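You operate a simulated robot arm through the tools that you are given. There is no shell and no other tool. Be economical: measure what you need, move in short steps, check, and stop when the job is done.

Carry out the task below with a simulated robot arm. There is one attempt and no reset: what you move stays moved.

Task
Clear the limit trip and bring the frame back to high pressure.
Fine: off, reset, low; jog the stroke to 0 mm, zero the load; leave both limit sliders where they are.

Only the result counts: the job must be done as asked and must still hold three seconds after the hand-in. Knocking over, shifting, dropping, spilling or breaking anything else fails it.

Robot
A 7-joint arm with a two-finger gripper, hanging from a carriage that runs on a rail from [-2103, -1] to [377, 0] (x, y) and turns from -333 to 354 degrees about z. Base frame: it is fixed where the carriage stands at the start and does not move with it; the origin is on the floor, on the carriage's upright axis, x ahead of it, y to its left, z up. Lengths are in mm, angles in degrees, forces in N, time in s.
With the tool pointing down near the work surface it reaches from about 460 to 820 mm from the robot's upright axis, wherever it stands. Its first joint turns from -143.0 to 143.0 degrees. Places, roughly: clamp knob [600, 400, 800]; handset display [1100, 400, 800]; lower grip knob [800, 400, 800]; lower limit slider [1100, 600, 1000]; upper grip knob [900, 400, 800]; upper limit slider [1200, 600, 1100]. Payload 1.37 kg.
The tool frame sits at the grasp point between the pads (the TCP): z along the fingers, y along the line on which they close. The tips reach 16 mm beyond it. The gripper opens to 92 mm. The gripper's body begins 74 mm behind the TCP.
Orientation is that of the tool frame in the base frame, as a unit quaternion [w, x, y, z]. With the fingers straight down and closing along the base's y, the tool's x points along the base's -x, its y along +y and its z along -z.

Tools
- The arm moves only by the tool send_rows. Its arguments are lists of equal length, an entry for each row: "offset": the shift along the tool's x, y, z in mm, a list of three; "angular": the turn, a rotation vector about the tool's x, y, z in degrees, a list of three; "gripper": the closure, from 0 (fully open) to 1 (shut). In form: {"offset": [[dx, dy, dz], ...], "angular": [[wx, wy, wz], ...], "gripper": [gripper, ...]}. A call has 1 to 12 rows; each row shifts and turns the commanded pose from where the row before left it, along the tool's axes as they then stand. Each row takes 0.2 s and may step no farther than 50 mm and 8.6 degrees from the row before; otherwise, or with a gripper value out of range, the whole call is refused. A pose out of reach is approached as far as the arm can. The call stops where the force on the tool passes 40 N (or 10 N more than at its start, if that is more) or the arm is blocked; 0.2 s more then pass. Each finger halts on what it meets, pressing with about 26 N; the grip force reading is that of the motor and also rises with nothing between the fingers. The clock runs only during rows and for 0.2 s after the last one: add rows that do not move to give the fingers time. It gives the time, the measured TCP pose, the force on the tool (base axes), the opening and the grip force at its end, in the units of the frame above (readings bear some noise), with the torque about the TCP (base axes, N m) and any sound that the robot's microphone picked up.
- Cameras (640 x 400 px; columns grow to the right, rows downward): "scene" is now at [287.7, 37.3, 1575.2]; the picture's right is [0.48, -0.88, 0.00], its down [-0.67, -0.36, -0.65] and it looks along [0.57, 0.31, -0.76] (base axes); focal length 259 px, centre (320, 200). "wrist" rides on the gripper at [71, 19, -111] in the tool frame; the picture's right is [-0.26, 0.97, 0.00], its down [-0.78, -0.21, -0.59] and it looks along [-0.57, -0.15, 0.81] (tool axes); focal length 280 px, centre (320, 200).
- snapshot(camera): a new picture of that camera. It takes no simulated time.
- slide_trunk(by): slides the trunk up (or, below 0, down) by that many mm; the arm and the scene camera ride with it, the base frame stays. It gives what a move gives, with no picture.
- steer(legs): drives the robot by 1 to 6 legs, each [ahead, left, turn to the left] in mm, mm and degrees, along the robot's own axes; the way and the turn of a leg run together, so that a leg with both is an arc; at most 1500 mm and 180 degrees a leg. The arm and the cameras ride along, it lands a little off, and it stops where it bumps. It keeps to its track: a leg is cut to what the track allows. It gives what a move gives.
- aim_head(pan, tilt): turns the head with the scene camera to pan (to the left, within 155 degrees either way) and tilt (down, from -29 to 69), counted from straight ahead of the robot. It gives what a move gives.
- pixel_to_xyz(camera, pixels): for up to 12 pixels [column, row] of the newest picture of that camera ("zoom" is the newest enlarged one), the place [x, y, z] in the base frame of the surface seen there, good to about 2 mm. It takes no simulated time.
- inspect(camera, box): a new picture of the part [left, top, right, bottom] of that camera's present view, enlarged. It takes no simulated time.
- hand_in(): hands the job in; it is judged then, once.

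Go step by step. Measure first, check grasps and placings, and put right what went wrong. The budget is 80 turns and 60 pictures, counting those below and the enlarged ones. Unless the task says otherwise, let go and move clear before handing in, and close with one line.

The tools are called after "Emit:" as a command line: name --argument value ..., lists and objects as JSON in quotes. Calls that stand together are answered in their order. send_rows: Moves the arm, as the interface text tells. Its arguments: {"type":"object","properties":{"offset":{"type":"array"},"angular":{"type":"array"},"gripper":{"type":"array"}},"required":["offset","angular","gripper"]} The other tools are called the same way: slide_trunk (by) slides the trunk up or down; steer (legs) drives the base; aim_head (pan, tilt) turns the head that bears the scene camera; snapshot (camera) takes a picture; pixel_to_xyz (camera, pixels) gives the place of the surface under pixels of a picture; inspect (camera, box) takes an enlarged picture of a part of a camera's view; hand_in () hands the job in.

At the start:

```text
time_s: 0.0
tool_pos: [778.5, 178.6, 1153.2]
tool_rot: [0.0, 0.0, 1.0, 0.0]
contact_force: [-0.2, 0.3, 0.8]
moment: [-0.02, 0.0, -0.01]
finger_gap: 91.6
finger_force: 0.0
trunk travel left (down, up): [-225.0, 356.0]
robot x, y, heading: [0.8, 1.4, -0.1]
head pan, tilt: [28.5, 49.7]
```

scene: 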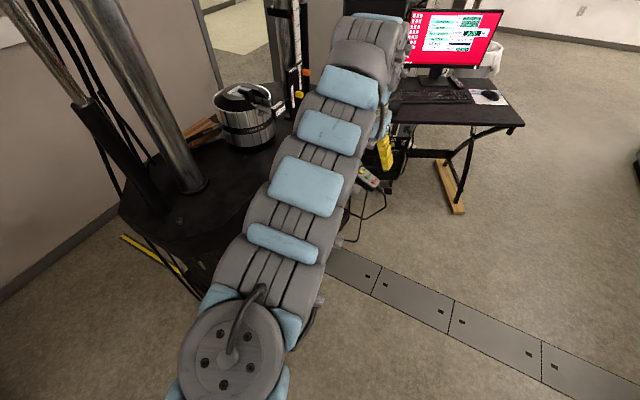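
wrist: 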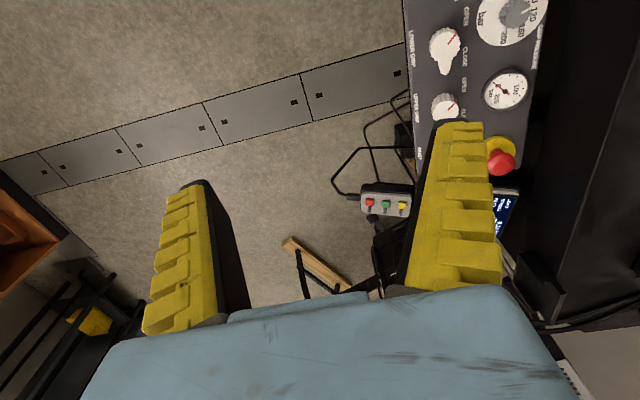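

The wrist view shows a panel with knobs at (440,60), a display at (505,215) and a three-button box at (385,200). I'll enlarge both views.

Emit:
inspect --camera "wrist" --box '[340, 0, 560, 260]'

Emit:
inspect --camera "scene" --box '[340, 0, 530, 220]'

Emit:
inspect --camera "scene" --box '[180, 0, 340, 180]'

Emit:
pixel_to_xyz --camera "wrist" --pixels '[[369, 202], [386, 204], [403, 206], [374, 218], [508, 210], [500, 160], [515, 15], [445, 50], [445, 106], [505, 90]]'

```text
1.54 times, centred on (450, 130) of wrist
```

zoom: 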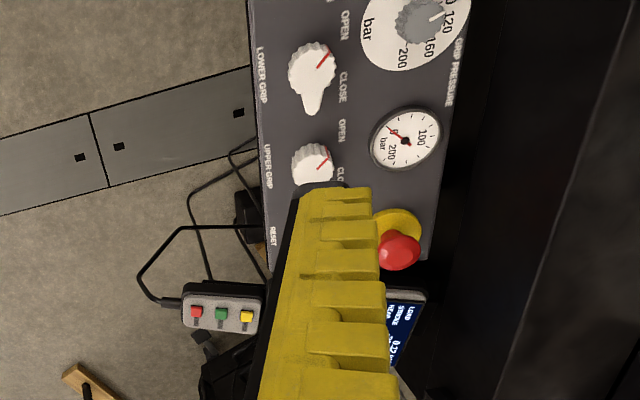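

```text
1.82 times, centred on (435, 110) of scene
```

zoom: 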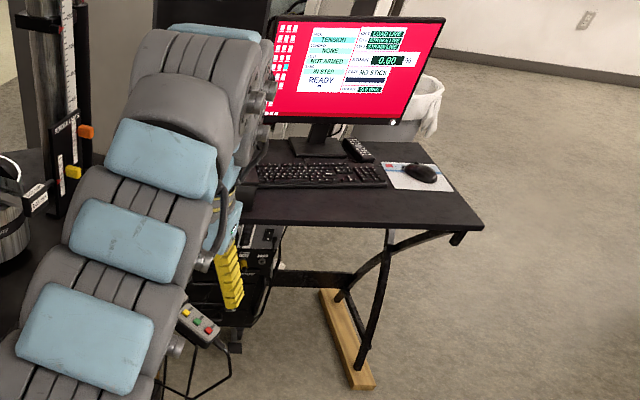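

```text
2.22 times, centred on (260, 90) of scene
```

zoom: 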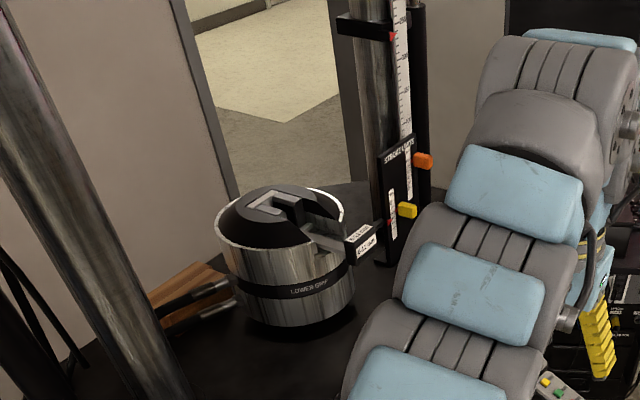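

```text
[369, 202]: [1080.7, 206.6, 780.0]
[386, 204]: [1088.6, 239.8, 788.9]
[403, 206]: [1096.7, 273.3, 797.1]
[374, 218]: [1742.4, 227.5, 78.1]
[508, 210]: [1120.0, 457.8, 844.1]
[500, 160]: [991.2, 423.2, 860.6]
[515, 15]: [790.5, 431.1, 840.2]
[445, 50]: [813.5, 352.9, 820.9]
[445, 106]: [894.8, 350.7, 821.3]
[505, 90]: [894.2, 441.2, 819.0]
```

The reset button and display are hidden behind the finger. I'll measure what lies at the right, then shift the hand left for a clear look.

Emit:
pixel_to_xyz --camera "wrist" --pixels '[[570, 50], [570, 150], [560, 250], [545, 60], [620, 120], [480, 330], [620, 350]]'

Emit:
send_rows --offset '[[0, 30, 0], [0, 30, 0], [0, 30, 0], [0, 20, 0]]' --angular '[[0, 0, 0], [0, 0, 0], [0, 0, 0], [0, 0, 0]]' --gripper '[0, 0, 0, 0]'

Emit:
snapshot --camera "wrist"

```text
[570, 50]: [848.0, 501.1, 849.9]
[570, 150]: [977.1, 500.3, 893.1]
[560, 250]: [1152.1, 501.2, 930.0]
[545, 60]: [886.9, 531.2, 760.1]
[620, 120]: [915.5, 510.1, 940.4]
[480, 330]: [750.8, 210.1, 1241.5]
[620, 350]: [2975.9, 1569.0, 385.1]
```

```text
time_s: 1.0
tool_pos: [772.0, 259.6, 1148.3]
tool_rot: [0.0, 0.001, 1.0, 0.0]
contact_force: [0.5, -0.7, 0.4]
moment: [0.0, 0.0, -0.02]
finger_gap: 92.1
finger_force: 0.1
out of reach, approached as far as the arm can: row 3, 4
trunk travel left (down, up): [-225.0, 356.0]
robot x, y, heading: [0.3, 1.3, 0.1]
head pan, tilt: [28.5, 49.7]
```

```text
54 pictures are left
```

wrist: 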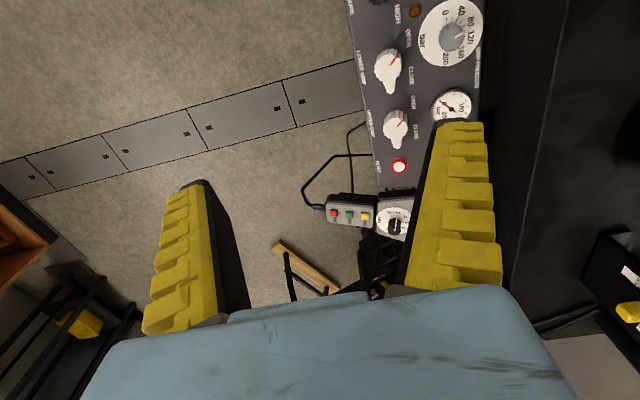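

The lit reset button is at (399,166) and a handset dial at (395,225). The rest of the panel lies off the top, so I'll pull the hand back to view it.

Emit:
inspect --camera "wrist" --box '[320, 130, 440, 250]'

Emit:
send_rows --offset '[[40, 0, 0], [40, 10, 0], [40, 10, 0], [40, 10, 0], [40, 10, 0], [0, 0, 0]]' --angular '[[0, 0, 0], [0, 0, 0], [0, 0, 0], [0, 0, 0], [0, 0, 0], [0, 0, 0]]' --gripper '[0, 0, 0, 0, 0, 0]'

Emit:
snapshot --camera "wrist"

Emit:
inspect --camera "wrist" --box '[300, 0, 520, 200]'

```text
3.33 times, centred on (380, 190) of wrist
```

zoom: 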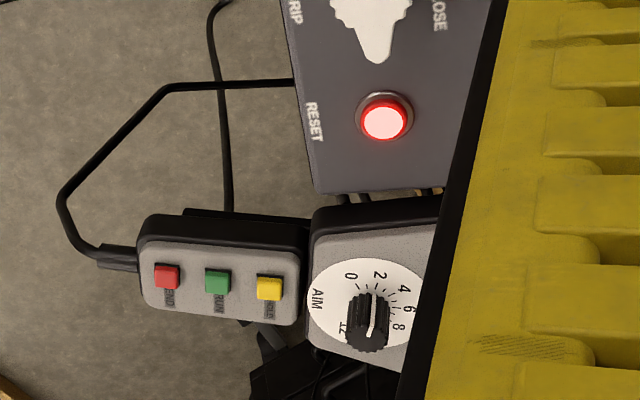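

```text
time_s: 2.4
tool_pos: [624.7, 322.2, 1136.4]
tool_rot: [0.002, 0.0, 1.0, 0.0]
contact_force: [-0.7, -0.8, 0.7]
moment: [0.04, 0.04, 0.0]
finger_gap: 91.9
finger_force: 0.1
out of reach, approached as far as the arm can: row 3, 4, 5
trunk travel left (down, up): [-225.0, 356.0]
robot x, y, heading: [-1.1, 1.3, 0.0]
head pan, tilt: [28.5, 49.7]
```

```text
52 pictures are left
```

wrist: 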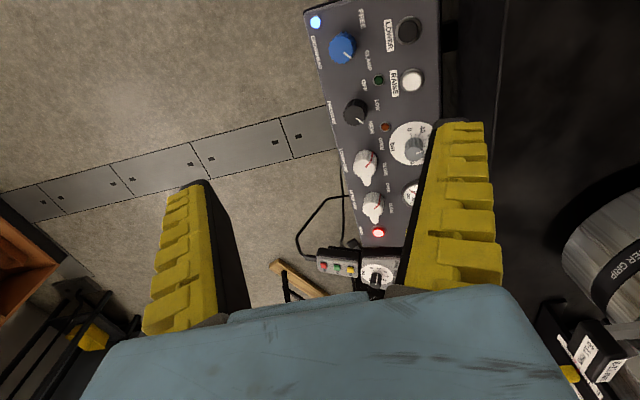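

```text
2.00 times, centred on (410, 100) of wrist
```

zoom: 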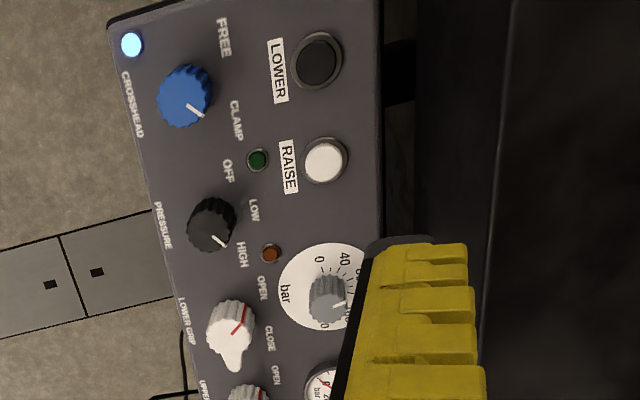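

The panel reads: pressure knob at (355,112) with OFF/LOW/HIGH and now at HIGH, and reset lit. I'll run the carriage ahead to look at the handset beyond.

Emit:
pixel_to_xyz --camera "wrist" --pixels '[[355, 112], [347, 130], [378, 232], [385, 240], [365, 95], [361, 121], [375, 250]]'

Emit:
steer --legs '[[340, 0, 0]]'

Emit:
snapshot --camera "wrist"

Emit:
snapshot --camera "scene"

```text
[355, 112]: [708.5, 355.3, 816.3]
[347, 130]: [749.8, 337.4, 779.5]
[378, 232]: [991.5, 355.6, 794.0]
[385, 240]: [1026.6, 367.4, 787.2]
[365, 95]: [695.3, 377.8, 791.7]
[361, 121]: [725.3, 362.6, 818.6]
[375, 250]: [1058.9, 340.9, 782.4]
```

```text
time_s: 4.6
tool_pos: [962.9, 324.4, 1135.7]
tool_rot: [0.001, -0.001, 1.0, 0.0]
contact_force: [0.4, 0.6, 0.3]
moment: [0.0, 0.04, -0.03]
finger_gap: 91.9
finger_force: 0.0
trunk travel left (down, up): [-225.0, 356.0]
robot x, y, heading: [341.3, 1.0, -0.2]
head pan, tilt: [28.5, 49.7]
```

```text
50 pictures are left
```

wrist: 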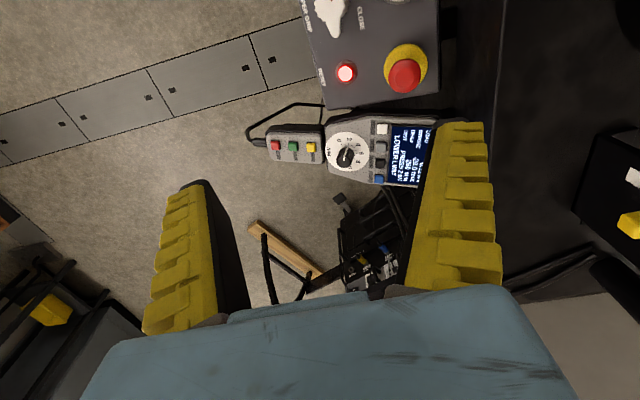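

```text
49 pictures are left
```

scene: 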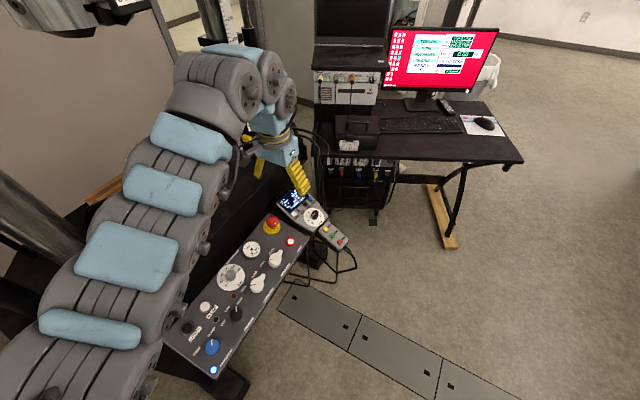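

Emit:
inspect --camera "wrist" --box '[310, 100, 440, 200]'

Emit:
inspect --camera "scene" --box '[160, 180, 350, 390]'

Emit:
pixel_to_xyz --camera "wrist" --pixels '[[346, 72], [354, 85], [345, 158], [332, 140], [362, 150], [382, 129], [380, 147], [380, 163], [379, 181], [405, 150], [405, 75], [400, 125]]'

```text
4.00 times, centred on (375, 150) of wrist
```

zoom: 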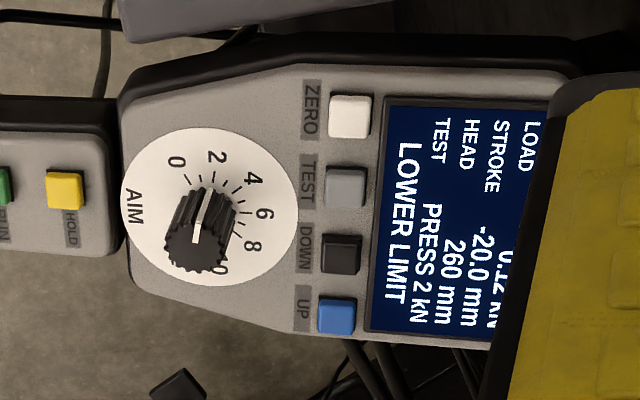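

```text
1.90 times, centred on (255, 285) of scene
```

zoom: 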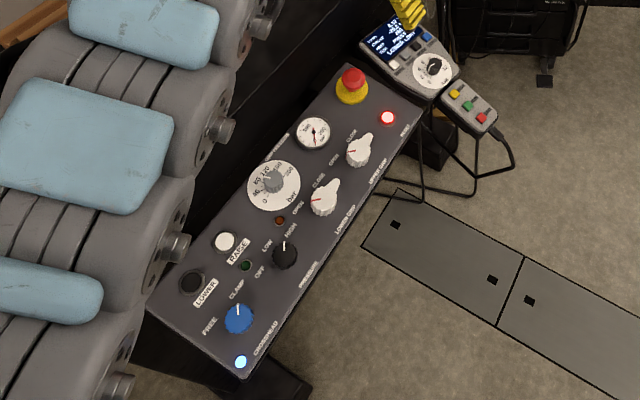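

```text
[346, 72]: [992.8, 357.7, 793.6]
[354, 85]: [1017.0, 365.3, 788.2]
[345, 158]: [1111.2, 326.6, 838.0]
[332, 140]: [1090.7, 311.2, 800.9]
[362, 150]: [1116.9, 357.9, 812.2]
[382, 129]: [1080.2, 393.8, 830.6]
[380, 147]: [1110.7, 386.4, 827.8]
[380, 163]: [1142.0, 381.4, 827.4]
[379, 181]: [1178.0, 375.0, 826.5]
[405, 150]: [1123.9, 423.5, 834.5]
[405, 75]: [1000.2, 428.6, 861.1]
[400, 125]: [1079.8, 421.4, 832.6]
```

The display reads stroke -20.0 mm, load about 0.12 kN and LOWER LIMIT. ZERO (382,129), TEST, DOWN and UP (379,181) sit on the handset. First I move over the pressure knob, tilting the tool to the panel's slope of about 16°.

Emit:
send_rows --offset '[[42, 3, 0], [42, 3, 0], [42, 3, 0], [42, 3, 0], [42, 3, 0], [42, 3, 0], [0, 0, 40], [0, 0, 40], [0, 0, 40], [0, 0, 40], [0, 0, 0], [0, 0, 0]]' --angular '[[0, 0, 0], [0, 0, 0], [0, 0, 0], [0, 0, 0], [0, 0, 0], [0, 0, 0], [0, 0, 0], [0, 0, 0], [0, 0, 0], [0, 0, 0], [-8, 0, 0], [-8, 0, 0]]' --gripper '[0, 0, 0, 0, 0, 0, 0, 0, 0, 0, 0, 0]'

Emit:
snapshot --camera "wrist"

Emit:
snapshot --camera "scene"

```text
time_s: 7.2
tool_pos: [916.0, 409.4, 1089.5]
tool_rot: [0.002, 0.0, 1.0, 0.001]
contact_force: [-0.6, 0.2, -0.7]
moment: [0.02, 0.0, 0.0]
finger_gap: 91.8
finger_force: 0.1
out of reach, approached as far as the arm can: row 1, 2, 3, 4, 5, 6, 7, 8, 9, 10, 11, 12
trunk travel left (down, up): [-225.0, 356.0]
robot x, y, heading: [338.1, -0.9, 0.1]
head pan, tilt: [28.5, 49.7]
```

```text
46 pictures are left
```

wrist: 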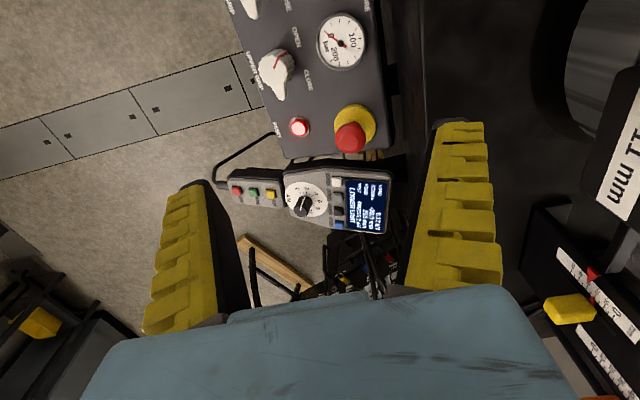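

```text
45 pictures are left
```

scene: 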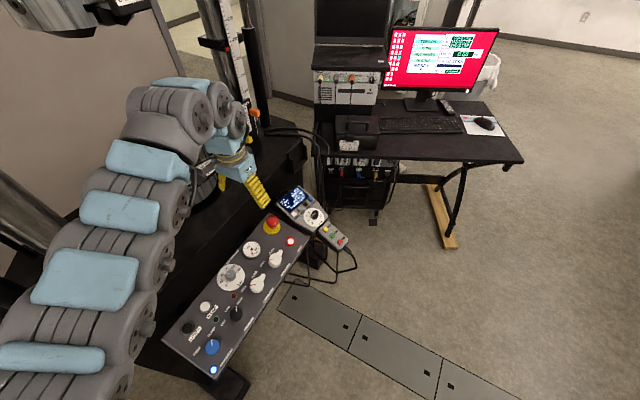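

The arm couldn't fold in that near and slid sideways at a radius of about 705. I'll back out from the frame, then bring the carriage back so the knob falls at about 740 mm.

Emit:
send_rows --offset '[[-28, -33, 0], [-28, -33, 0], [-28, -33, 0], [0, 0, 0]]' --angular '[[0, 0, 0], [0, 0, 0], [0, 0, 0], [0, 0, 0]]' --gripper '[0.3, 0.3, 0.3, 0.3]'

Emit:
steer --legs '[[-280, 0, 0]]'

```text
time_s: 8.2
tool_pos: [1000.4, 311.3, 1088.3]
tool_rot: [0.001, -0.001, 1.0, 0.0]
contact_force: [0.1, -0.1, 0.0]
moment: [0.0, 0.01, 0.0]
finger_gap: 66.9
finger_force: 1.5
trunk travel left (down, up): [-225.0, 356.0]
robot x, y, heading: [339.7, -2.8, 0.0]
head pan, tilt: [28.5, 49.7]
```

```text
time_s: 10.2
tool_pos: [721.9, 311.4, 1089.2]
tool_rot: [0.002, -0.001, 1.0, 0.0]
contact_force: [-0.3, 0.0, -0.4]
moment: [0.0, -0.01, 0.02]
finger_gap: 66.7
finger_force: 1.5
trunk travel left (down, up): [-225.0, 356.0]
robot x, y, heading: [61.0, -0.1, -0.2]
head pan, tilt: [28.5, 49.7]
```

Now I descend and tilt over the pressure knob.

Emit:
send_rows --offset '[[3, 0, 40], [3, 4, 40], [3, 4, 40], [3, 4, 40], [0, 4, 0], [0, 0, 0], [0, 0, 0]]' --angular '[[0, 0, 0], [0, 0, 0], [0, 0, 0], [0, 0, 0], [-8, 0, 0], [-8, 0, 0], [0, 0, 0]]' --gripper '[0.3, 0.3, 0.3, 0.3, 0.3, 0.3, 0.3]'

Emit:
snapshot --camera "wrist"

Emit:
snapshot --camera "scene"

```text
time_s: 11.8
tool_pos: [711.4, 326.2, 926.8]
tool_rot: [0.001, -0.001, 0.99, 0.139]
contact_force: [-0.4, -0.4, -0.3]
moment: [0.02, -0.01, 0.01]
finger_gap: 66.6
finger_force: 1.4
trunk travel left (down, up): [-225.0, 356.0]
robot x, y, heading: [61.8, -1.4, 0.1]
head pan, tilt: [28.5, 49.7]
```

```text
44 pictures are left
```

wrist: 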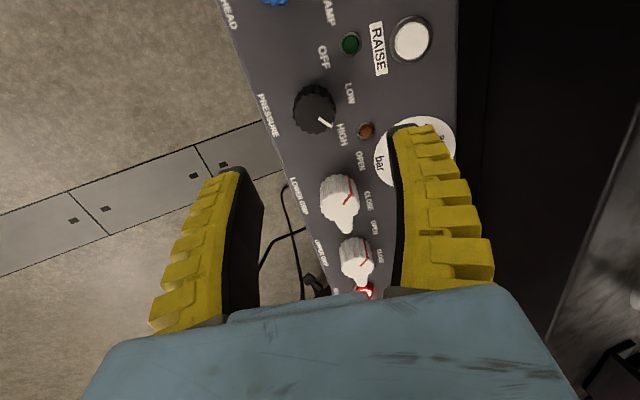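

```text
43 pictures are left
```

scene: 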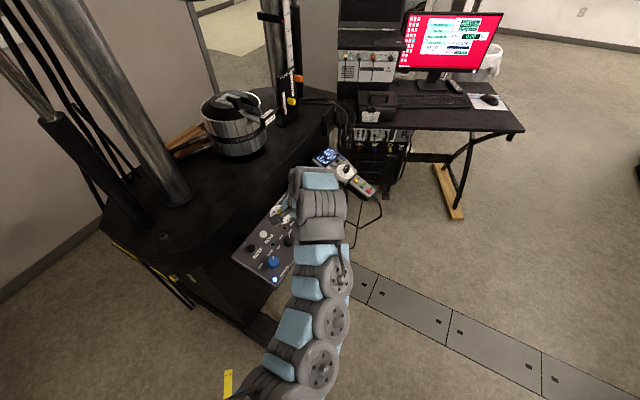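

Emit:
inspect --camera "wrist" --box '[250, 20, 410, 170]'

Emit:
pixel_to_xyz --camera "wrist" --pixels '[[313, 100], [299, 103], [325, 93], [312, 90], [312, 117], [290, 130], [345, 112], [350, 45], [329, 125], [322, 119], [300, 60]]'

```text
2.67 times, centred on (330, 95) of wrist
```

zoom: 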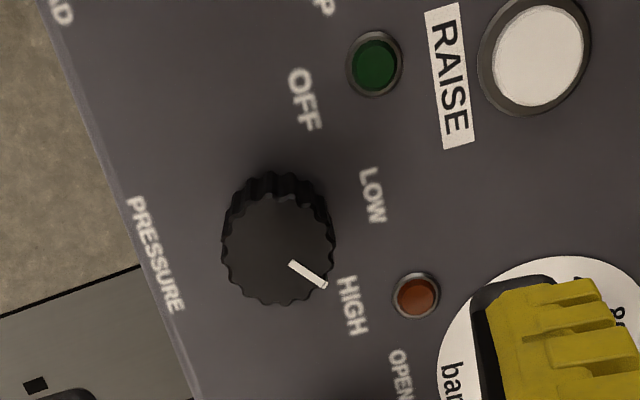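

```text
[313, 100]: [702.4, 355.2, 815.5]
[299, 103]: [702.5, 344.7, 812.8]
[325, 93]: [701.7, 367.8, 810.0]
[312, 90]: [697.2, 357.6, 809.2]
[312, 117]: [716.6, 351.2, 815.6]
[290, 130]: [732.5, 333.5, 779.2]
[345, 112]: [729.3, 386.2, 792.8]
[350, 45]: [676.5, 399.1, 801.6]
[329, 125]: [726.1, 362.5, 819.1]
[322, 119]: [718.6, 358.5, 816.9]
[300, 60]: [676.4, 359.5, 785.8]
```

Knob cap centre is near (314,113), about [713, 352, 815], pointing to HIGH. LOW is toward +y and OFF about 100° counterclockwise. I'll pre-turn the hand about 50° clockwise and descend around it.

Emit:
send_rows --offset '[[-1.6, -5.4, 0], [0, 0, 0], [0, 0, 0], [0, 0, 0], [0, 0, 0], [0, 0, 0], [0, 0, 25], [0, 0, 25], [0, 0, 25], [0, 0, 20], [0, 0, 15], [0, 0, 12]]' --angular '[[0, 0, 8.4], [0, 0, 8.4], [0, 0, 8.4], [0, 0, 8.4], [0, 0, 8.4], [0, 0, 8], [0, 0, 0], [0, 0, 0], [0, 0, 0], [0, 0, 0], [0, 0, 0], [0, 0, 0]]' --gripper '[0.3, 0.3, 0.3, 0.3, 0.3, 0.3, 0.3, 0.3, 0.3, 0.3, 0.3, 0.3]'

Emit:
snapshot --camera "wrist"

```text
time_s: 14.4
tool_pos: [712.5, 355.6, 811.0]
tool_rot: [-0.057, 0.418, 0.898, 0.128]
contact_force: [-0.2, 0.0, -0.1]
moment: [0.01, -0.02, -0.02]
finger_gap: 66.9
finger_force: 1.3
trunk travel left (down, up): [-225.0, 356.0]
robot x, y, heading: [60.6, -0.6, 0.2]
head pan, tilt: [28.5, 49.7]
```

```text
41 pictures are left
```

wrist: 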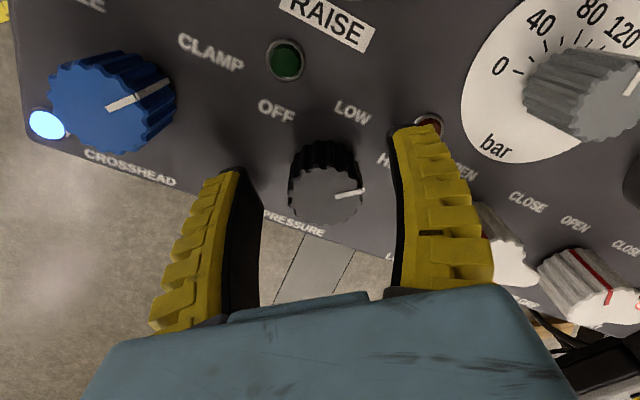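

The knob sits between the fingers and there is no contact. Closing on it.

Emit:
send_rows --offset '[[0, 0, 2], [0, 0, 0], [0, 0, 0]]' --angular '[[0, 0, 0], [0, 0, 0], [0, 0, 0]]' --gripper '[0.6, 1, 1]'

```text
time_s: 15.2
tool_pos: [713.2, 355.0, 808.9]
tool_rot: [-0.056, 0.417, 0.898, 0.128]
contact_force: [0.2, -0.9, 10.4]
moment: [-0.37, -0.22, -0.09]
finger_gap: 28.2
finger_force: 28.8
trunk travel left (down, up): [-225.0, 356.0]
robot x, y, heading: [59.6, -0.4, -0.0]
head pan, tilt: [28.5, 49.7]
```

Gripped at 28 mm. Turning counterclockwise toward OFF.

Emit:
send_rows --offset '[[0, 0, 0], [0, 0, 0], [0, 0, 0], [0, 0, 0], [0, 0, 0], [0, 0, 0], [0, 0, 0], [0, 0, 0], [0, 0, 0], [0, 0, 0], [0, 0, 0], [0, 0, 0]]' --angular '[[0, 0, -8.4], [0, 0, -8.4], [0, 0, -8.4], [0, 0, -8.4], [0, 0, -8.4], [0, 0, -8.4], [0, 0, -8.4], [0, 0, -8.4], [0, 0, -8.4], [0, 0, -8.4], [0, 0, -8.4], [0, 0, -8]]' --gripper '[1, 1, 1, 1, 1, 1, 1, 1, 1, 1, 1, 1]'

Emit:
snapshot --camera "wrist"

```text
time_s: 17.8
tool_pos: [714.0, 354.2, 807.9]
tool_rot: [0.062, -0.423, 0.896, 0.124]
contact_force: [7.9, -7.3, 1.6]
moment: [-0.04, 0.15, -0.35]
finger_gap: 25.0
finger_force: 27.7
trunk travel left (down, up): [-225.0, 356.0]
robot x, y, heading: [61.4, -1.9, 0.2]
head pan, tilt: [28.5, 49.7]
```

```text
40 pictures are left
```

wrist: 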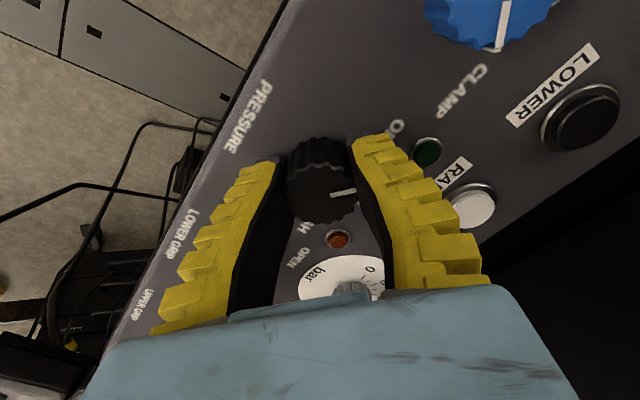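

The pointer looks the same in the hand's frame, so the knob turned with it by about 100°. Opening and lifting to check.

Emit:
send_rows --offset '[[0, 0, 0], [0, 0, 0], [0, 0, -25], [0, 0, -35], [0, 0, -40], [0, 0, -10], [0, 0, 0], [0, 0, 0], [0, 0, 0], [0, 0, 0]]' --angular '[[0, 0, 0], [0, 0, 0], [0, 0, 0], [0, 0, 0], [0, 0, 8.4], [0, 0, 8.4], [0, 0, 8.4], [0, 0, 8.4], [0, 0, 8.4], [0, 0, 8.4]]' --gripper '[0.3, 0.3, 0.3, 0.3, 0.3, 0.3, 0.3, 0.3, 0.3, 0.3]'

Emit:
inspect --camera "wrist" --box '[250, 20, 410, 170]'

```text
time_s: 20.0
tool_pos: [712.1, 325.5, 912.4]
tool_rot: [0.002, 0.0, 0.99, 0.139]
contact_force: [-0.2, 0.2, 0.0]
moment: [0.02, 0.03, -0.02]
finger_gap: 66.6
finger_force: 1.6
trunk travel left (down, up): [-225.0, 356.0]
robot x, y, heading: [61.7, -1.5, 0.0]
head pan, tilt: [28.5, 49.7]
```

```text
2.67 times, centred on (330, 95) of wrist
```

zoom: 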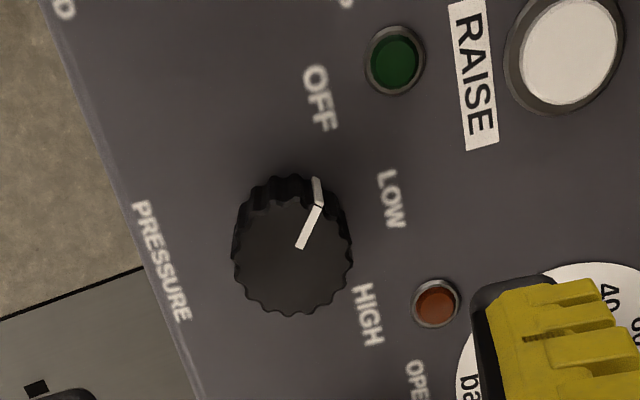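

The pointer is on OFF. Now I drive ahead 280 mm to the reset button; the tips clear the panel at z ≈ 897.

Emit:
steer --legs '[[280, 0, 0]]'

Emit:
snapshot --camera "wrist"

```text
time_s: 21.9
tool_pos: [989.8, 326.8, 914.1]
tool_rot: [0.001, -0.003, 0.99, 0.139]
contact_force: [1.0, 0.0, 0.6]
moment: [-0.01, 0.0, 0.0]
finger_gap: 66.8
finger_force: 1.4
trunk travel left (down, up): [-225.0, 356.0]
robot x, y, heading: [340.8, 1.6, 0.1]
head pan, tilt: [28.5, 49.7]
```

```text
38 pictures are left
```

wrist: 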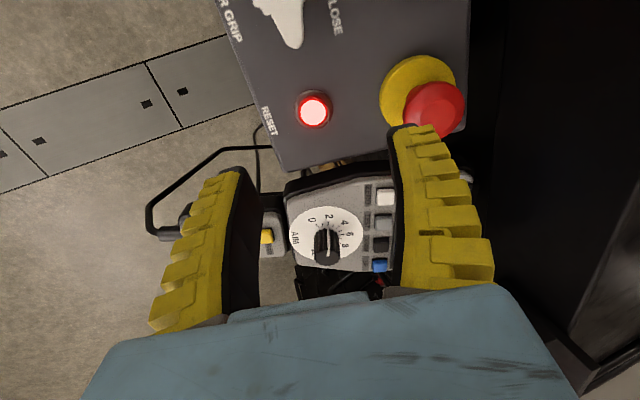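

Emit:
pixel_to_xyz --camera "wrist" --pixels '[[313, 112], [305, 112], [321, 112], [313, 103], [313, 121], [285, 150], [386, 197], [383, 219], [381, 243], [378, 264], [320, 235]]'

```text
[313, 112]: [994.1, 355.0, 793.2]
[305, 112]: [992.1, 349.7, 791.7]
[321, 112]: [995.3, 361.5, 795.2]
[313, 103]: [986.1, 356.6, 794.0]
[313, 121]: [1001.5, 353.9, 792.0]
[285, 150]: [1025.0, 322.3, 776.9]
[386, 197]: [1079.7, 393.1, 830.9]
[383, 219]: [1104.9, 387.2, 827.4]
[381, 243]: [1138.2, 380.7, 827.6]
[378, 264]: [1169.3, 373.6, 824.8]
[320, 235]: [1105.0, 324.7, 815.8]
```

Reset's face is at [994, 355, 793]. I close the fingers and come to about 10 mm above it, then press.

Emit:
send_rows --offset '[[-4.2, -6.2, 10], [0, 0, 20], [0, 0, 20], [0, 0, 20], [0, 0, 15], [0, 0, 13], [0, 0, 0]]' --angular '[[0, 0, 0], [0, 0, 0], [0, 0, 0], [0, 0, 0], [0, 0, 0], [0, 0, 0], [0, 0, 0]]' --gripper '[1, 1, 1, 1, 1, 1, 1]'

Emit:
send_rows --offset '[[0, 0, 5], [0, 0, 4], [0, 0, 2], [0, 0, 2], [0, 0, 1]]' --angular '[[0, 0, 0], [0, 0, 0], [0, 0, 0], [0, 0, 0], [0, 0, 0]]' --gripper '[1, 1, 1, 1, 1]'

Emit:
snapshot --camera "wrist"

```text
time_s: 23.5
tool_pos: [993.8, 348.6, 816.9]
tool_rot: [0.002, -0.001, 0.99, 0.138]
contact_force: [0.4, 1.1, 0.6]
moment: [0.0, -0.01, 0.02]
finger_gap: 0.0
finger_force: 25.4
trunk travel left (down, up): [-225.0, 356.0]
robot x, y, heading: [338.6, 2.2, 0.3]
head pan, tilt: [28.5, 49.7]
```

```text
time_s: 24.7
tool_pos: [995.6, 352.9, 803.7]
tool_rot: [0.001, -0.002, 0.99, 0.139]
contact_force: [1.0, 0.5, 0.2]
moment: [-0.01, -0.02, 0.01]
finger_gap: 0.1
finger_force: 26.0
trunk travel left (down, up): [-225.0, 356.0]
robot x, y, heading: [342.2, -2.7, 0.1]
head pan, tilt: [28.5, 49.7]
```

```text
37 pictures are left
```

wrist: 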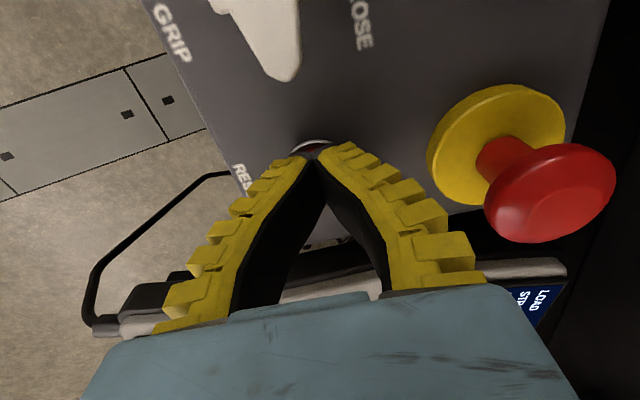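

No force yet, about 4 mm past the expected contact. Looking closely.

Emit:
inspect --camera "wrist" --box '[220, 100, 420, 220]'

Emit:
send_rows --offset '[[0, 0, 1], [0, 0, 1], [0, 0, 1]]' --angular '[[0, 0, 0], [0, 0, 0], [0, 0, 0]]' --gripper '[1, 1, 1]'

```text
3.20 times, centred on (320, 160) of wrist
```

zoom: 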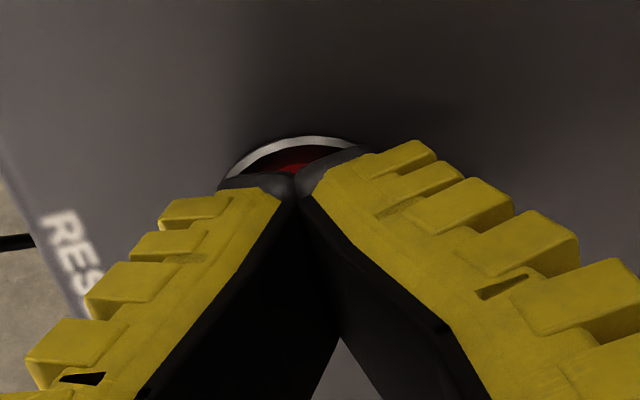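

```text
time_s: 25.5
tool_pos: [995.5, 352.5, 801.8]
tool_rot: [0.002, -0.002, 0.99, 0.139]
contact_force: [-2.0, -2.3, 5.5]
moment: [0.0, 0.02, 0.03]
finger_gap: 6.0
finger_force: 27.4
trunk travel left (down, up): [-225.0, 356.0]
robot x, y, heading: [341.1, -0.1, 0.1]
head pan, tilt: [28.5, 49.7]
heard: click
```

A click, with 5.5 N. Backing off to see the lamp and display.

Emit:
send_rows --offset '[[0, 0, -10], [0, 0, -25], [0, 0, -35], [0, 0, -35]]' --angular '[[0, 0, 0], [0, 0, 0], [0, 0, 0], [0, 0, 0]]' --gripper '[1, 1, 0.2, 0.2]'

Emit:
snapshot --camera "wrist"

```text
time_s: 26.5
tool_pos: [995.5, 321.9, 902.1]
tool_rot: [0.003, -0.001, 0.99, 0.138]
contact_force: [0.5, -1.2, -0.4]
moment: [0.09, 0.01, 0.0]
finger_gap: 75.5
finger_force: 1.1
trunk travel left (down, up): [-225.0, 356.0]
robot x, y, heading: [336.3, 2.7, 0.1]
head pan, tilt: [28.5, 49.7]
```

```text
35 pictures are left
```

wrist: 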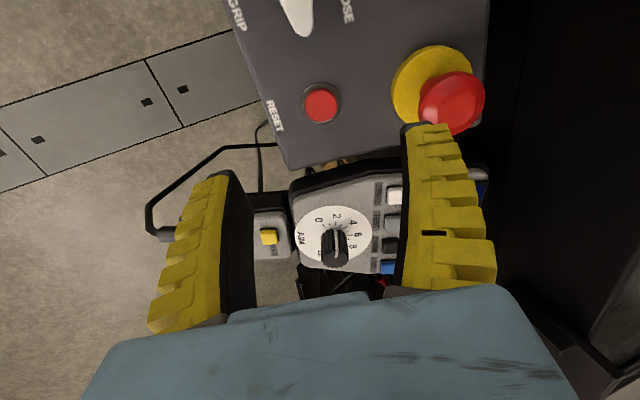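

Reset is dark, so the trip is cleared. Driving back to the pressure knob for LOW.

Emit:
steer --legs '[[-280, 0, 0]]'

Emit:
inspect --camera "wrist" --box '[250, 20, 410, 170]'

Emit:
pixel_to_xyz --camera "zoom" --pixels '[[292, 255], [292, 235], [292, 275], [270, 255], [310, 255]]'

```text
time_s: 28.5
tool_pos: [712.4, 324.7, 900.7]
tool_rot: [0.002, -0.002, 0.99, 0.139]
contact_force: [-0.6, -0.1, 0.0]
moment: [0.0, 0.01, -0.01]
finger_gap: 75.4
finger_force: 1.3
trunk travel left (down, up): [-225.0, 356.0]
robot x, y, heading: [57.5, -1.6, 0.4]
head pan, tilt: [28.5, 49.7]
```

```text
2.67 times, centred on (330, 95) of wrist
```

zoom: 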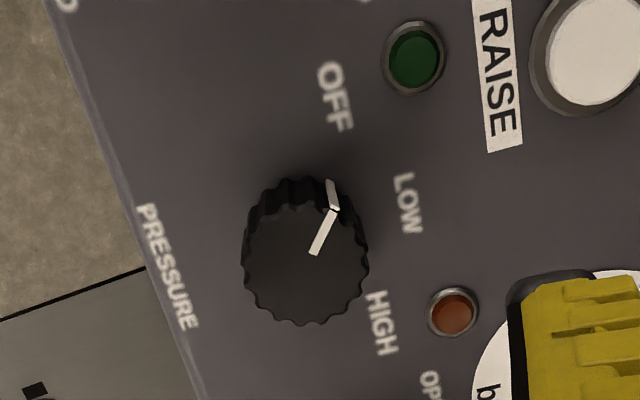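

```text
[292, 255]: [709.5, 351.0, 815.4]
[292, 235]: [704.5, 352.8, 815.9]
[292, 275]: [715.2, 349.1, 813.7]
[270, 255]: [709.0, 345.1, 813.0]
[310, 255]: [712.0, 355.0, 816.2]
```

Cap centre again at [712, 353, 815]. Turning the hand 50° counterclockwise and descending, then I'll grip and turn 50° clockwise to LOW.

Emit:
send_rows --offset '[[0, 3.7, 0], [0, 0, 0], [0, 0, 0], [0, 0, 0], [0, 0, 0], [0, 0, 0], [0, 0, 25], [0, 0, 25], [0, 0, 22], [0, 0, 15], [0, 0, 11], [0, 0, 0]]' --angular '[[0, 0, -8.4], [0, 0, -8.4], [0, 0, -8.4], [0, 0, -8.4], [0, 0, -8.4], [0, 0, -8], [0, 0, 0], [0, 0, 0], [0, 0, 0], [0, 0, 0], [0, 0, 0], [0, 0, 0]]' --gripper '[0.3, 0.3, 0.3, 0.3, 0.3, 0.3, 0.3, 0.3, 0.3, 0.3, 0.3, 0.3]'

Emit:
send_rows --offset '[[0, 0, 0], [0, 0, 0], [0, 0, 0], [0, 0, 0], [0, 0, 0], [0, 0, 0], [0, 0, 0], [0, 0, 0], [0, 0, 0], [0, 0, 0]]' --angular '[[0, 0, 0], [0, 0, 0], [0, 0, 0], [0, 0, 8.4], [0, 0, 8.4], [0, 0, 8.4], [0, 0, 8.4], [0, 0, 8.4], [0, 0, 8.4], [0, 0, 0]]' --gripper '[0.6, 1, 1, 1, 1, 1, 1, 1, 1, 1]'

Emit:
send_rows --offset '[[0, 0, 0], [0, 0, 0], [0, 0, -20], [0, 0, -35], [0, 0, -40], [0, 0, 0]]' --angular '[[0, 0, 0], [0, 0, 0], [0, 0, 0], [0, 0, 0], [0, 0, 0], [0, 0, 0]]' --gripper '[0.3, 0.3, 0.3, 0.3, 0.3, 0.3]'

Emit:
snapshot --camera "wrist"

Emit:
inspect --camera "wrist" --box '[250, 20, 410, 170]'

```text
time_s: 31.1
tool_pos: [714.0, 355.8, 808.6]
tool_rot: [0.06, -0.421, 0.896, 0.126]
contact_force: [-0.3, -0.4, 0.4]
moment: [0.01, 0.0, -0.01]
finger_gap: 67.0
finger_force: 1.3
trunk travel left (down, up): [-225.0, 356.0]
robot x, y, heading: [56.7, -2.4, 0.3]
head pan, tilt: [28.5, 49.7]
```

```text
time_s: 33.3
tool_pos: [716.2, 354.8, 808.9]
tool_rot: [0.002, 0.003, 0.99, 0.138]
contact_force: [6.8, -3.1, -3.9]
moment: [0.0, -0.06, -0.01]
finger_gap: 27.9
finger_force: 28.1
trunk travel left (down, up): [-225.0, 356.0]
robot x, y, heading: [58.9, 4.1, 0.3]
head pan, tilt: [28.5, 49.7]
```

```text
time_s: 34.7
tool_pos: [713.5, 325.8, 899.2]
tool_rot: [0.002, 0.002, 0.99, 0.138]
contact_force: [0.7, -2.3, -1.0]
moment: [0.2, 0.01, 0.02]
finger_gap: 66.6
finger_force: 1.7
trunk travel left (down, up): [-225.0, 356.0]
robot x, y, heading: [58.3, 4.9, 0.2]
head pan, tilt: [28.5, 49.7]
```

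```text
33 pictures are left
```

wrist: 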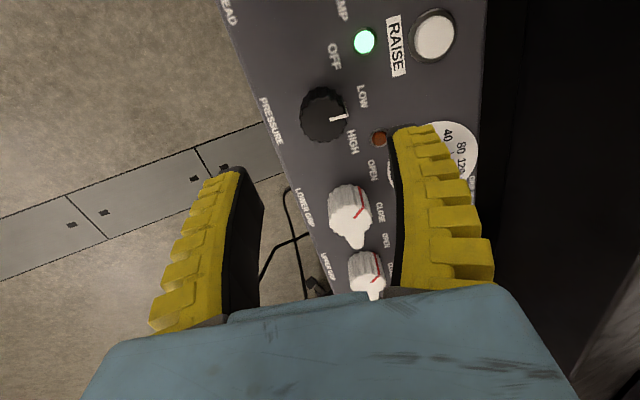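

```text
2.67 times, centred on (330, 95) of wrist
```

zoom: 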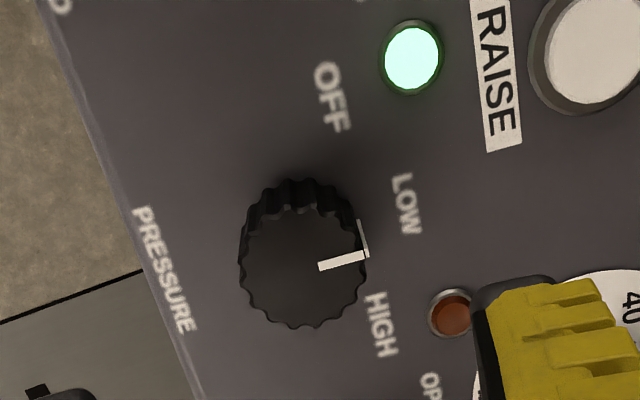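

LOW is selected and the green lamp is on. Now to the handset: I drive ahead to the track's end and look.

Emit:
steer --legs '[[316, 0, 0]]'

Emit:
send_rows --offset '[[0, 10, -20], [-20, 10, -20], [-20, 10, -20], [0, 0, 0]]' --angular '[[0, 0, 0], [0, 0, 0], [0, 0, 0], [0, 0, 0]]' --gripper '[0, 0, 0, 0]'

Emit:
snapshot --camera "wrist"

Emit:
snapshot --camera "scene"

```text
time_s: 36.8
tool_pos: [1028.0, 330.3, 900.1]
tool_rot: [0.001, 0.001, 0.99, 0.14]
contact_force: [0.4, -0.1, -0.7]
moment: [0.01, 0.01, 0.06]
finger_gap: 66.7
finger_force: 1.3
trunk travel left (down, up): [-225.0, 356.0]
robot x, y, heading: [375.6, 0.9, 0.2]
head pan, tilt: [28.5, 49.7]
```

```text
time_s: 37.8
tool_pos: [1067.2, 342.6, 966.3]
tool_rot: [0.001, 0.001, 0.99, 0.139]
contact_force: [1.0, 0.1, 0.4]
moment: [0.02, 0.01, 0.03]
finger_gap: 92.1
finger_force: 0.0
trunk travel left (down, up): [-225.0, 356.0]
robot x, y, heading: [372.4, -3.2, -0.1]
head pan, tilt: [28.5, 49.7]
```

```text
31 pictures are left
```

wrist: 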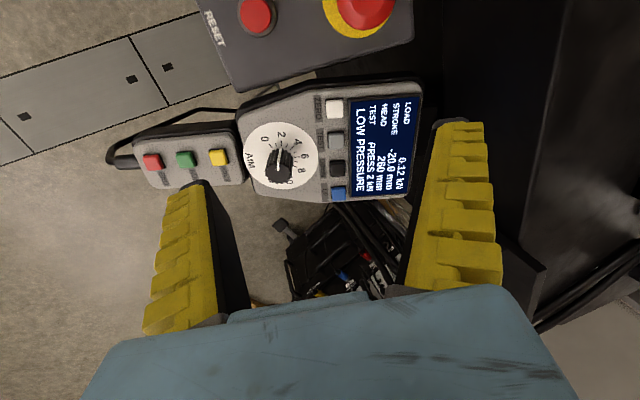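

```text
30 pictures are left
```

scene: 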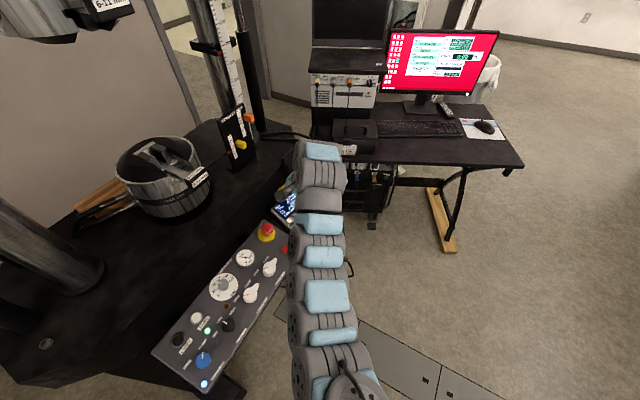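

The display now says LOW PRESSURE, stroke -20.0 mm. Measuring the four buttons (white 335,109; blue 339,194).

Emit:
pixel_to_xyz --camera "wrist" --pixels '[[335, 109], [336, 138], [338, 168], [339, 193], [339, 201], [330, 193], [346, 193], [326, 185], [350, 200], [310, 180], [290, 170]]'

Emit:
inspect --camera "wrist" --box '[280, 80, 430, 220]'

```text
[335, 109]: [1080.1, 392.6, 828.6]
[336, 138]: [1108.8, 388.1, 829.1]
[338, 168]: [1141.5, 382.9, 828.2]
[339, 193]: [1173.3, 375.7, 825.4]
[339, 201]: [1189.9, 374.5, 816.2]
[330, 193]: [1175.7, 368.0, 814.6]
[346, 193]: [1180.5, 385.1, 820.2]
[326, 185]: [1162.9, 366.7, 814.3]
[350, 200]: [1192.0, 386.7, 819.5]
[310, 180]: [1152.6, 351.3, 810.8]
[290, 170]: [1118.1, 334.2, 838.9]
```

```text
2.86 times, centred on (355, 150) of wrist
```

zoom: 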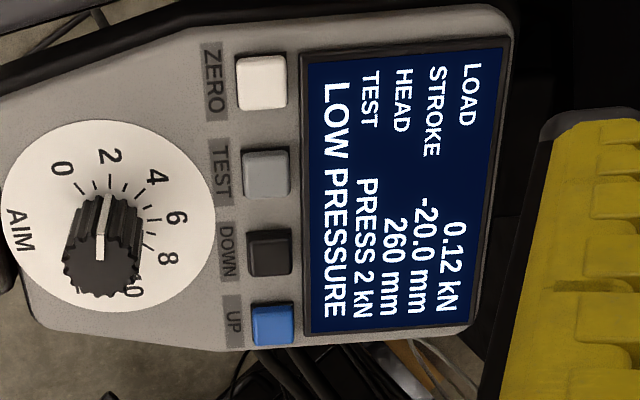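

UP's cap is at [1171, 377, 827]. I'll approach in stages with fingers closed to test the reach.

Emit:
send_rows --offset '[[-20, 0, 10], [-20, 0, 10], [-20, 0, 15], [-20, -2, 15]]' --angular '[[0, 0, 0], [0, 0, 0], [0, 0, 0], [0, 0, 0]]' --gripper '[1, 1, 1, 1]'

```text
time_s: 38.8
tool_pos: [1147.8, 353.3, 916.9]
tool_rot: [0.001, 0.001, 0.99, 0.14]
contact_force: [-1.1, -0.4, -1.3]
moment: [0.03, -0.03, 0.03]
finger_gap: 0.2
finger_force: 26.2
trunk travel left (down, up): [-225.0, 356.0]
robot x, y, heading: [372.3, 1.1, 0.2]
head pan, tilt: [28.5, 49.7]
```

Reach is fine so far. Going on to about 12 mm above UP.

Emit:
send_rows --offset '[[-8, -2, 17], [-8, 0, 17], [-7, 0, 17], [0, 0, 14], [0, 0, 0]]' --angular '[[0, 0, 0], [0, 0, 0], [0, 0, 0], [0, 0, 0], [0, 0, 0]]' --gripper '[1, 1, 1, 1, 1]'

Emit:
snapshot --camera "wrist"

```text
time_s: 40.0
tool_pos: [1143.1, 351.4, 879.6]
tool_rot: [0.001, 0.0, 0.99, 0.14]
contact_force: [-0.4, -0.9, -0.8]
moment: [0.01, 0.04, 0.01]
finger_gap: 0.0
finger_force: 26.0
out of reach, approached as far as the arm can: row 1, 2, 3, 4
trunk travel left (down, up): [-225.0, 356.0]
robot x, y, heading: [376.1, -1.4, -0.0]
head pan, tilt: [28.5, 49.7]
```

```text
28 pictures are left
```

wrist: 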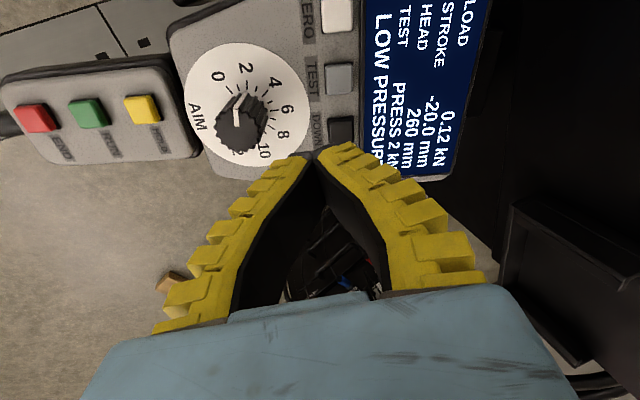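

The reach limit here is about 843 mm. I'll tilt the fingers 16° outward, which brings the wrist inward, and try again.

Emit:
send_rows --offset '[[0, 0, -10], [0, 0, 0], [0, 0, 0]]' --angular '[[0, -8, 0], [0, -8, 0], [0, 0, 0]]' --gripper '[1, 1, 1]'

```text
time_s: 40.8
tool_pos: [1143.3, 349.2, 890.6]
tool_rot: [0.142, 0.019, 0.98, 0.138]
contact_force: [0.2, 0.9, 0.4]
moment: [-0.07, 0.06, -0.04]
finger_gap: 0.0
finger_force: 26.0
trunk travel left (down, up): [-225.0, 356.0]
robot x, y, heading: [372.2, 0.2, 0.1]
head pan, tilt: [28.5, 49.7]
```

Emit:
send_rows --offset '[[-9.4, 4.4, 5], [-10, 5, 10], [0, 0, 15], [0, 0, 14.4], [0, 0, 0]]' --angular '[[0, 0, 0], [0, 0, 0], [0, 0, 0], [0, 0, 0], [0, 0, 0]]' --gripper '[1, 1, 1, 1, 1]'

Emit:
snapshot --camera "wrist"

```text
time_s: 42.0
tool_pos: [1174.3, 367.9, 857.1]
tool_rot: [0.139, 0.021, 0.981, 0.137]
contact_force: [-0.3, 0.0, -0.2]
moment: [0.03, 0.01, 0.0]
finger_gap: 0.0
finger_force: 26.0
trunk travel left (down, up): [-225.0, 356.0]
robot x, y, heading: [371.1, -1.9, 0.2]
head pan, tilt: [28.5, 49.7]
```

```text
27 pictures are left
```

wrist: 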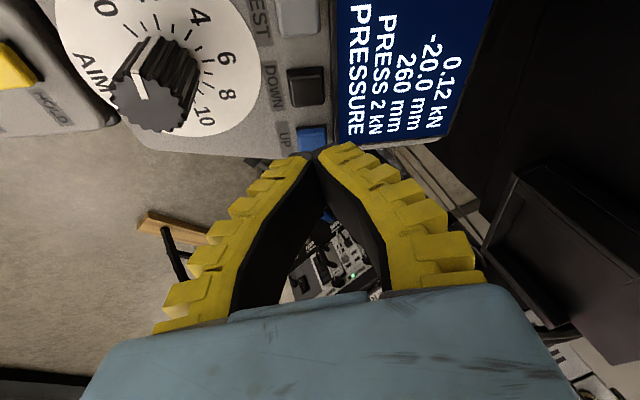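

Positioned above UP, and the display stays visible at (430,70). Easing down along the handset's normal.

Emit:
send_rows --offset '[[1.4, 0, 4.8], [1.1, 0, 3.8], [0.6, 0, 1.9], [0.3, 0, 1]]' --angular '[[0, 0, 0], [0, 0, 0], [0, 0, 0], [0, 0, 0]]' --gripper '[1, 1, 1, 1]'

Emit:
inspect --camera "wrist" --box '[240, 20, 500, 180]'

```text
time_s: 43.0
tool_pos: [1173.5, 370.8, 845.2]
tool_rot: [0.139, 0.021, 0.981, 0.137]
contact_force: [-0.3, 0.7, 0.0]
moment: [-0.01, -0.04, -0.04]
finger_gap: 0.0
finger_force: 25.8
trunk travel left (down, up): [-225.0, 356.0]
robot x, y, heading: [376.7, -1.0, 0.3]
head pan, tilt: [28.5, 49.7]
```

```text
2.46 times, centred on (370, 100) of wrist
```

zoom: 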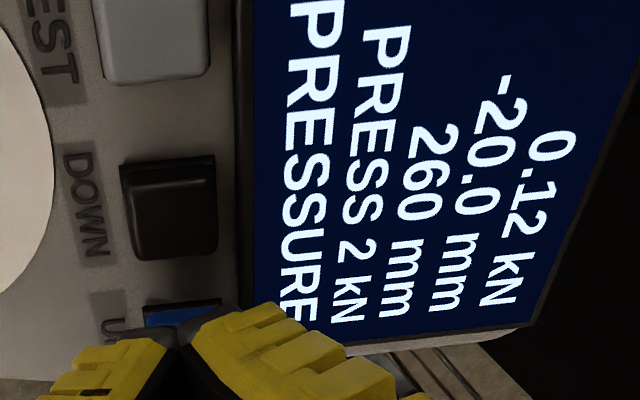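

Right at the UP key with no contact yet. Pressing in 1 mm steps.

Emit:
send_rows --offset '[[0.28, 0, 0.96], [0.28, 0, 0.96]]' --angular '[[0, 0, 0], [0, 0, 0]]' --gripper '[1, 1]'

Emit:
send_rows --offset '[[0.28, 0, 0.96], [0.28, 0, 0.96]]' --angular '[[0, 0, 0], [0, 0, 0]]' --gripper '[1, 1]'

Emit:
inspect --camera "wrist" --box '[240, 20, 500, 180]'

```text
time_s: 43.6
tool_pos: [1173.3, 371.9, 843.0]
tool_rot: [0.138, 0.021, 0.981, 0.137]
contact_force: [0.6, 0.2, 0.4]
moment: [0.02, -0.03, 0.0]
finger_gap: 0.2
finger_force: 25.9
trunk travel left (down, up): [-225.0, 356.0]
robot x, y, heading: [369.7, -1.5, 0.3]
head pan, tilt: [28.5, 49.7]
```

```text
time_s: 44.2
tool_pos: [1174.2, 372.2, 840.5]
tool_rot: [0.138, 0.021, 0.981, 0.138]
contact_force: [-0.1, 0.3, 0.0]
moment: [-0.02, -0.01, -0.01]
finger_gap: 0.2
finger_force: 26.0
trunk travel left (down, up): [-225.0, 356.0]
robot x, y, heading: [371.8, -0.2, 0.2]
head pan, tilt: [28.5, 49.7]
```

```text
2.46 times, centred on (370, 100) of wrist
```

zoom: 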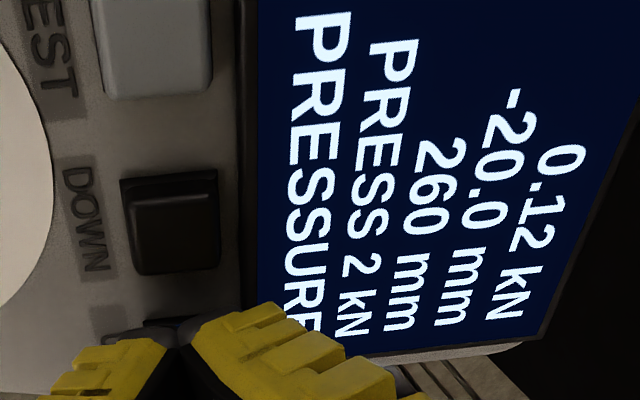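

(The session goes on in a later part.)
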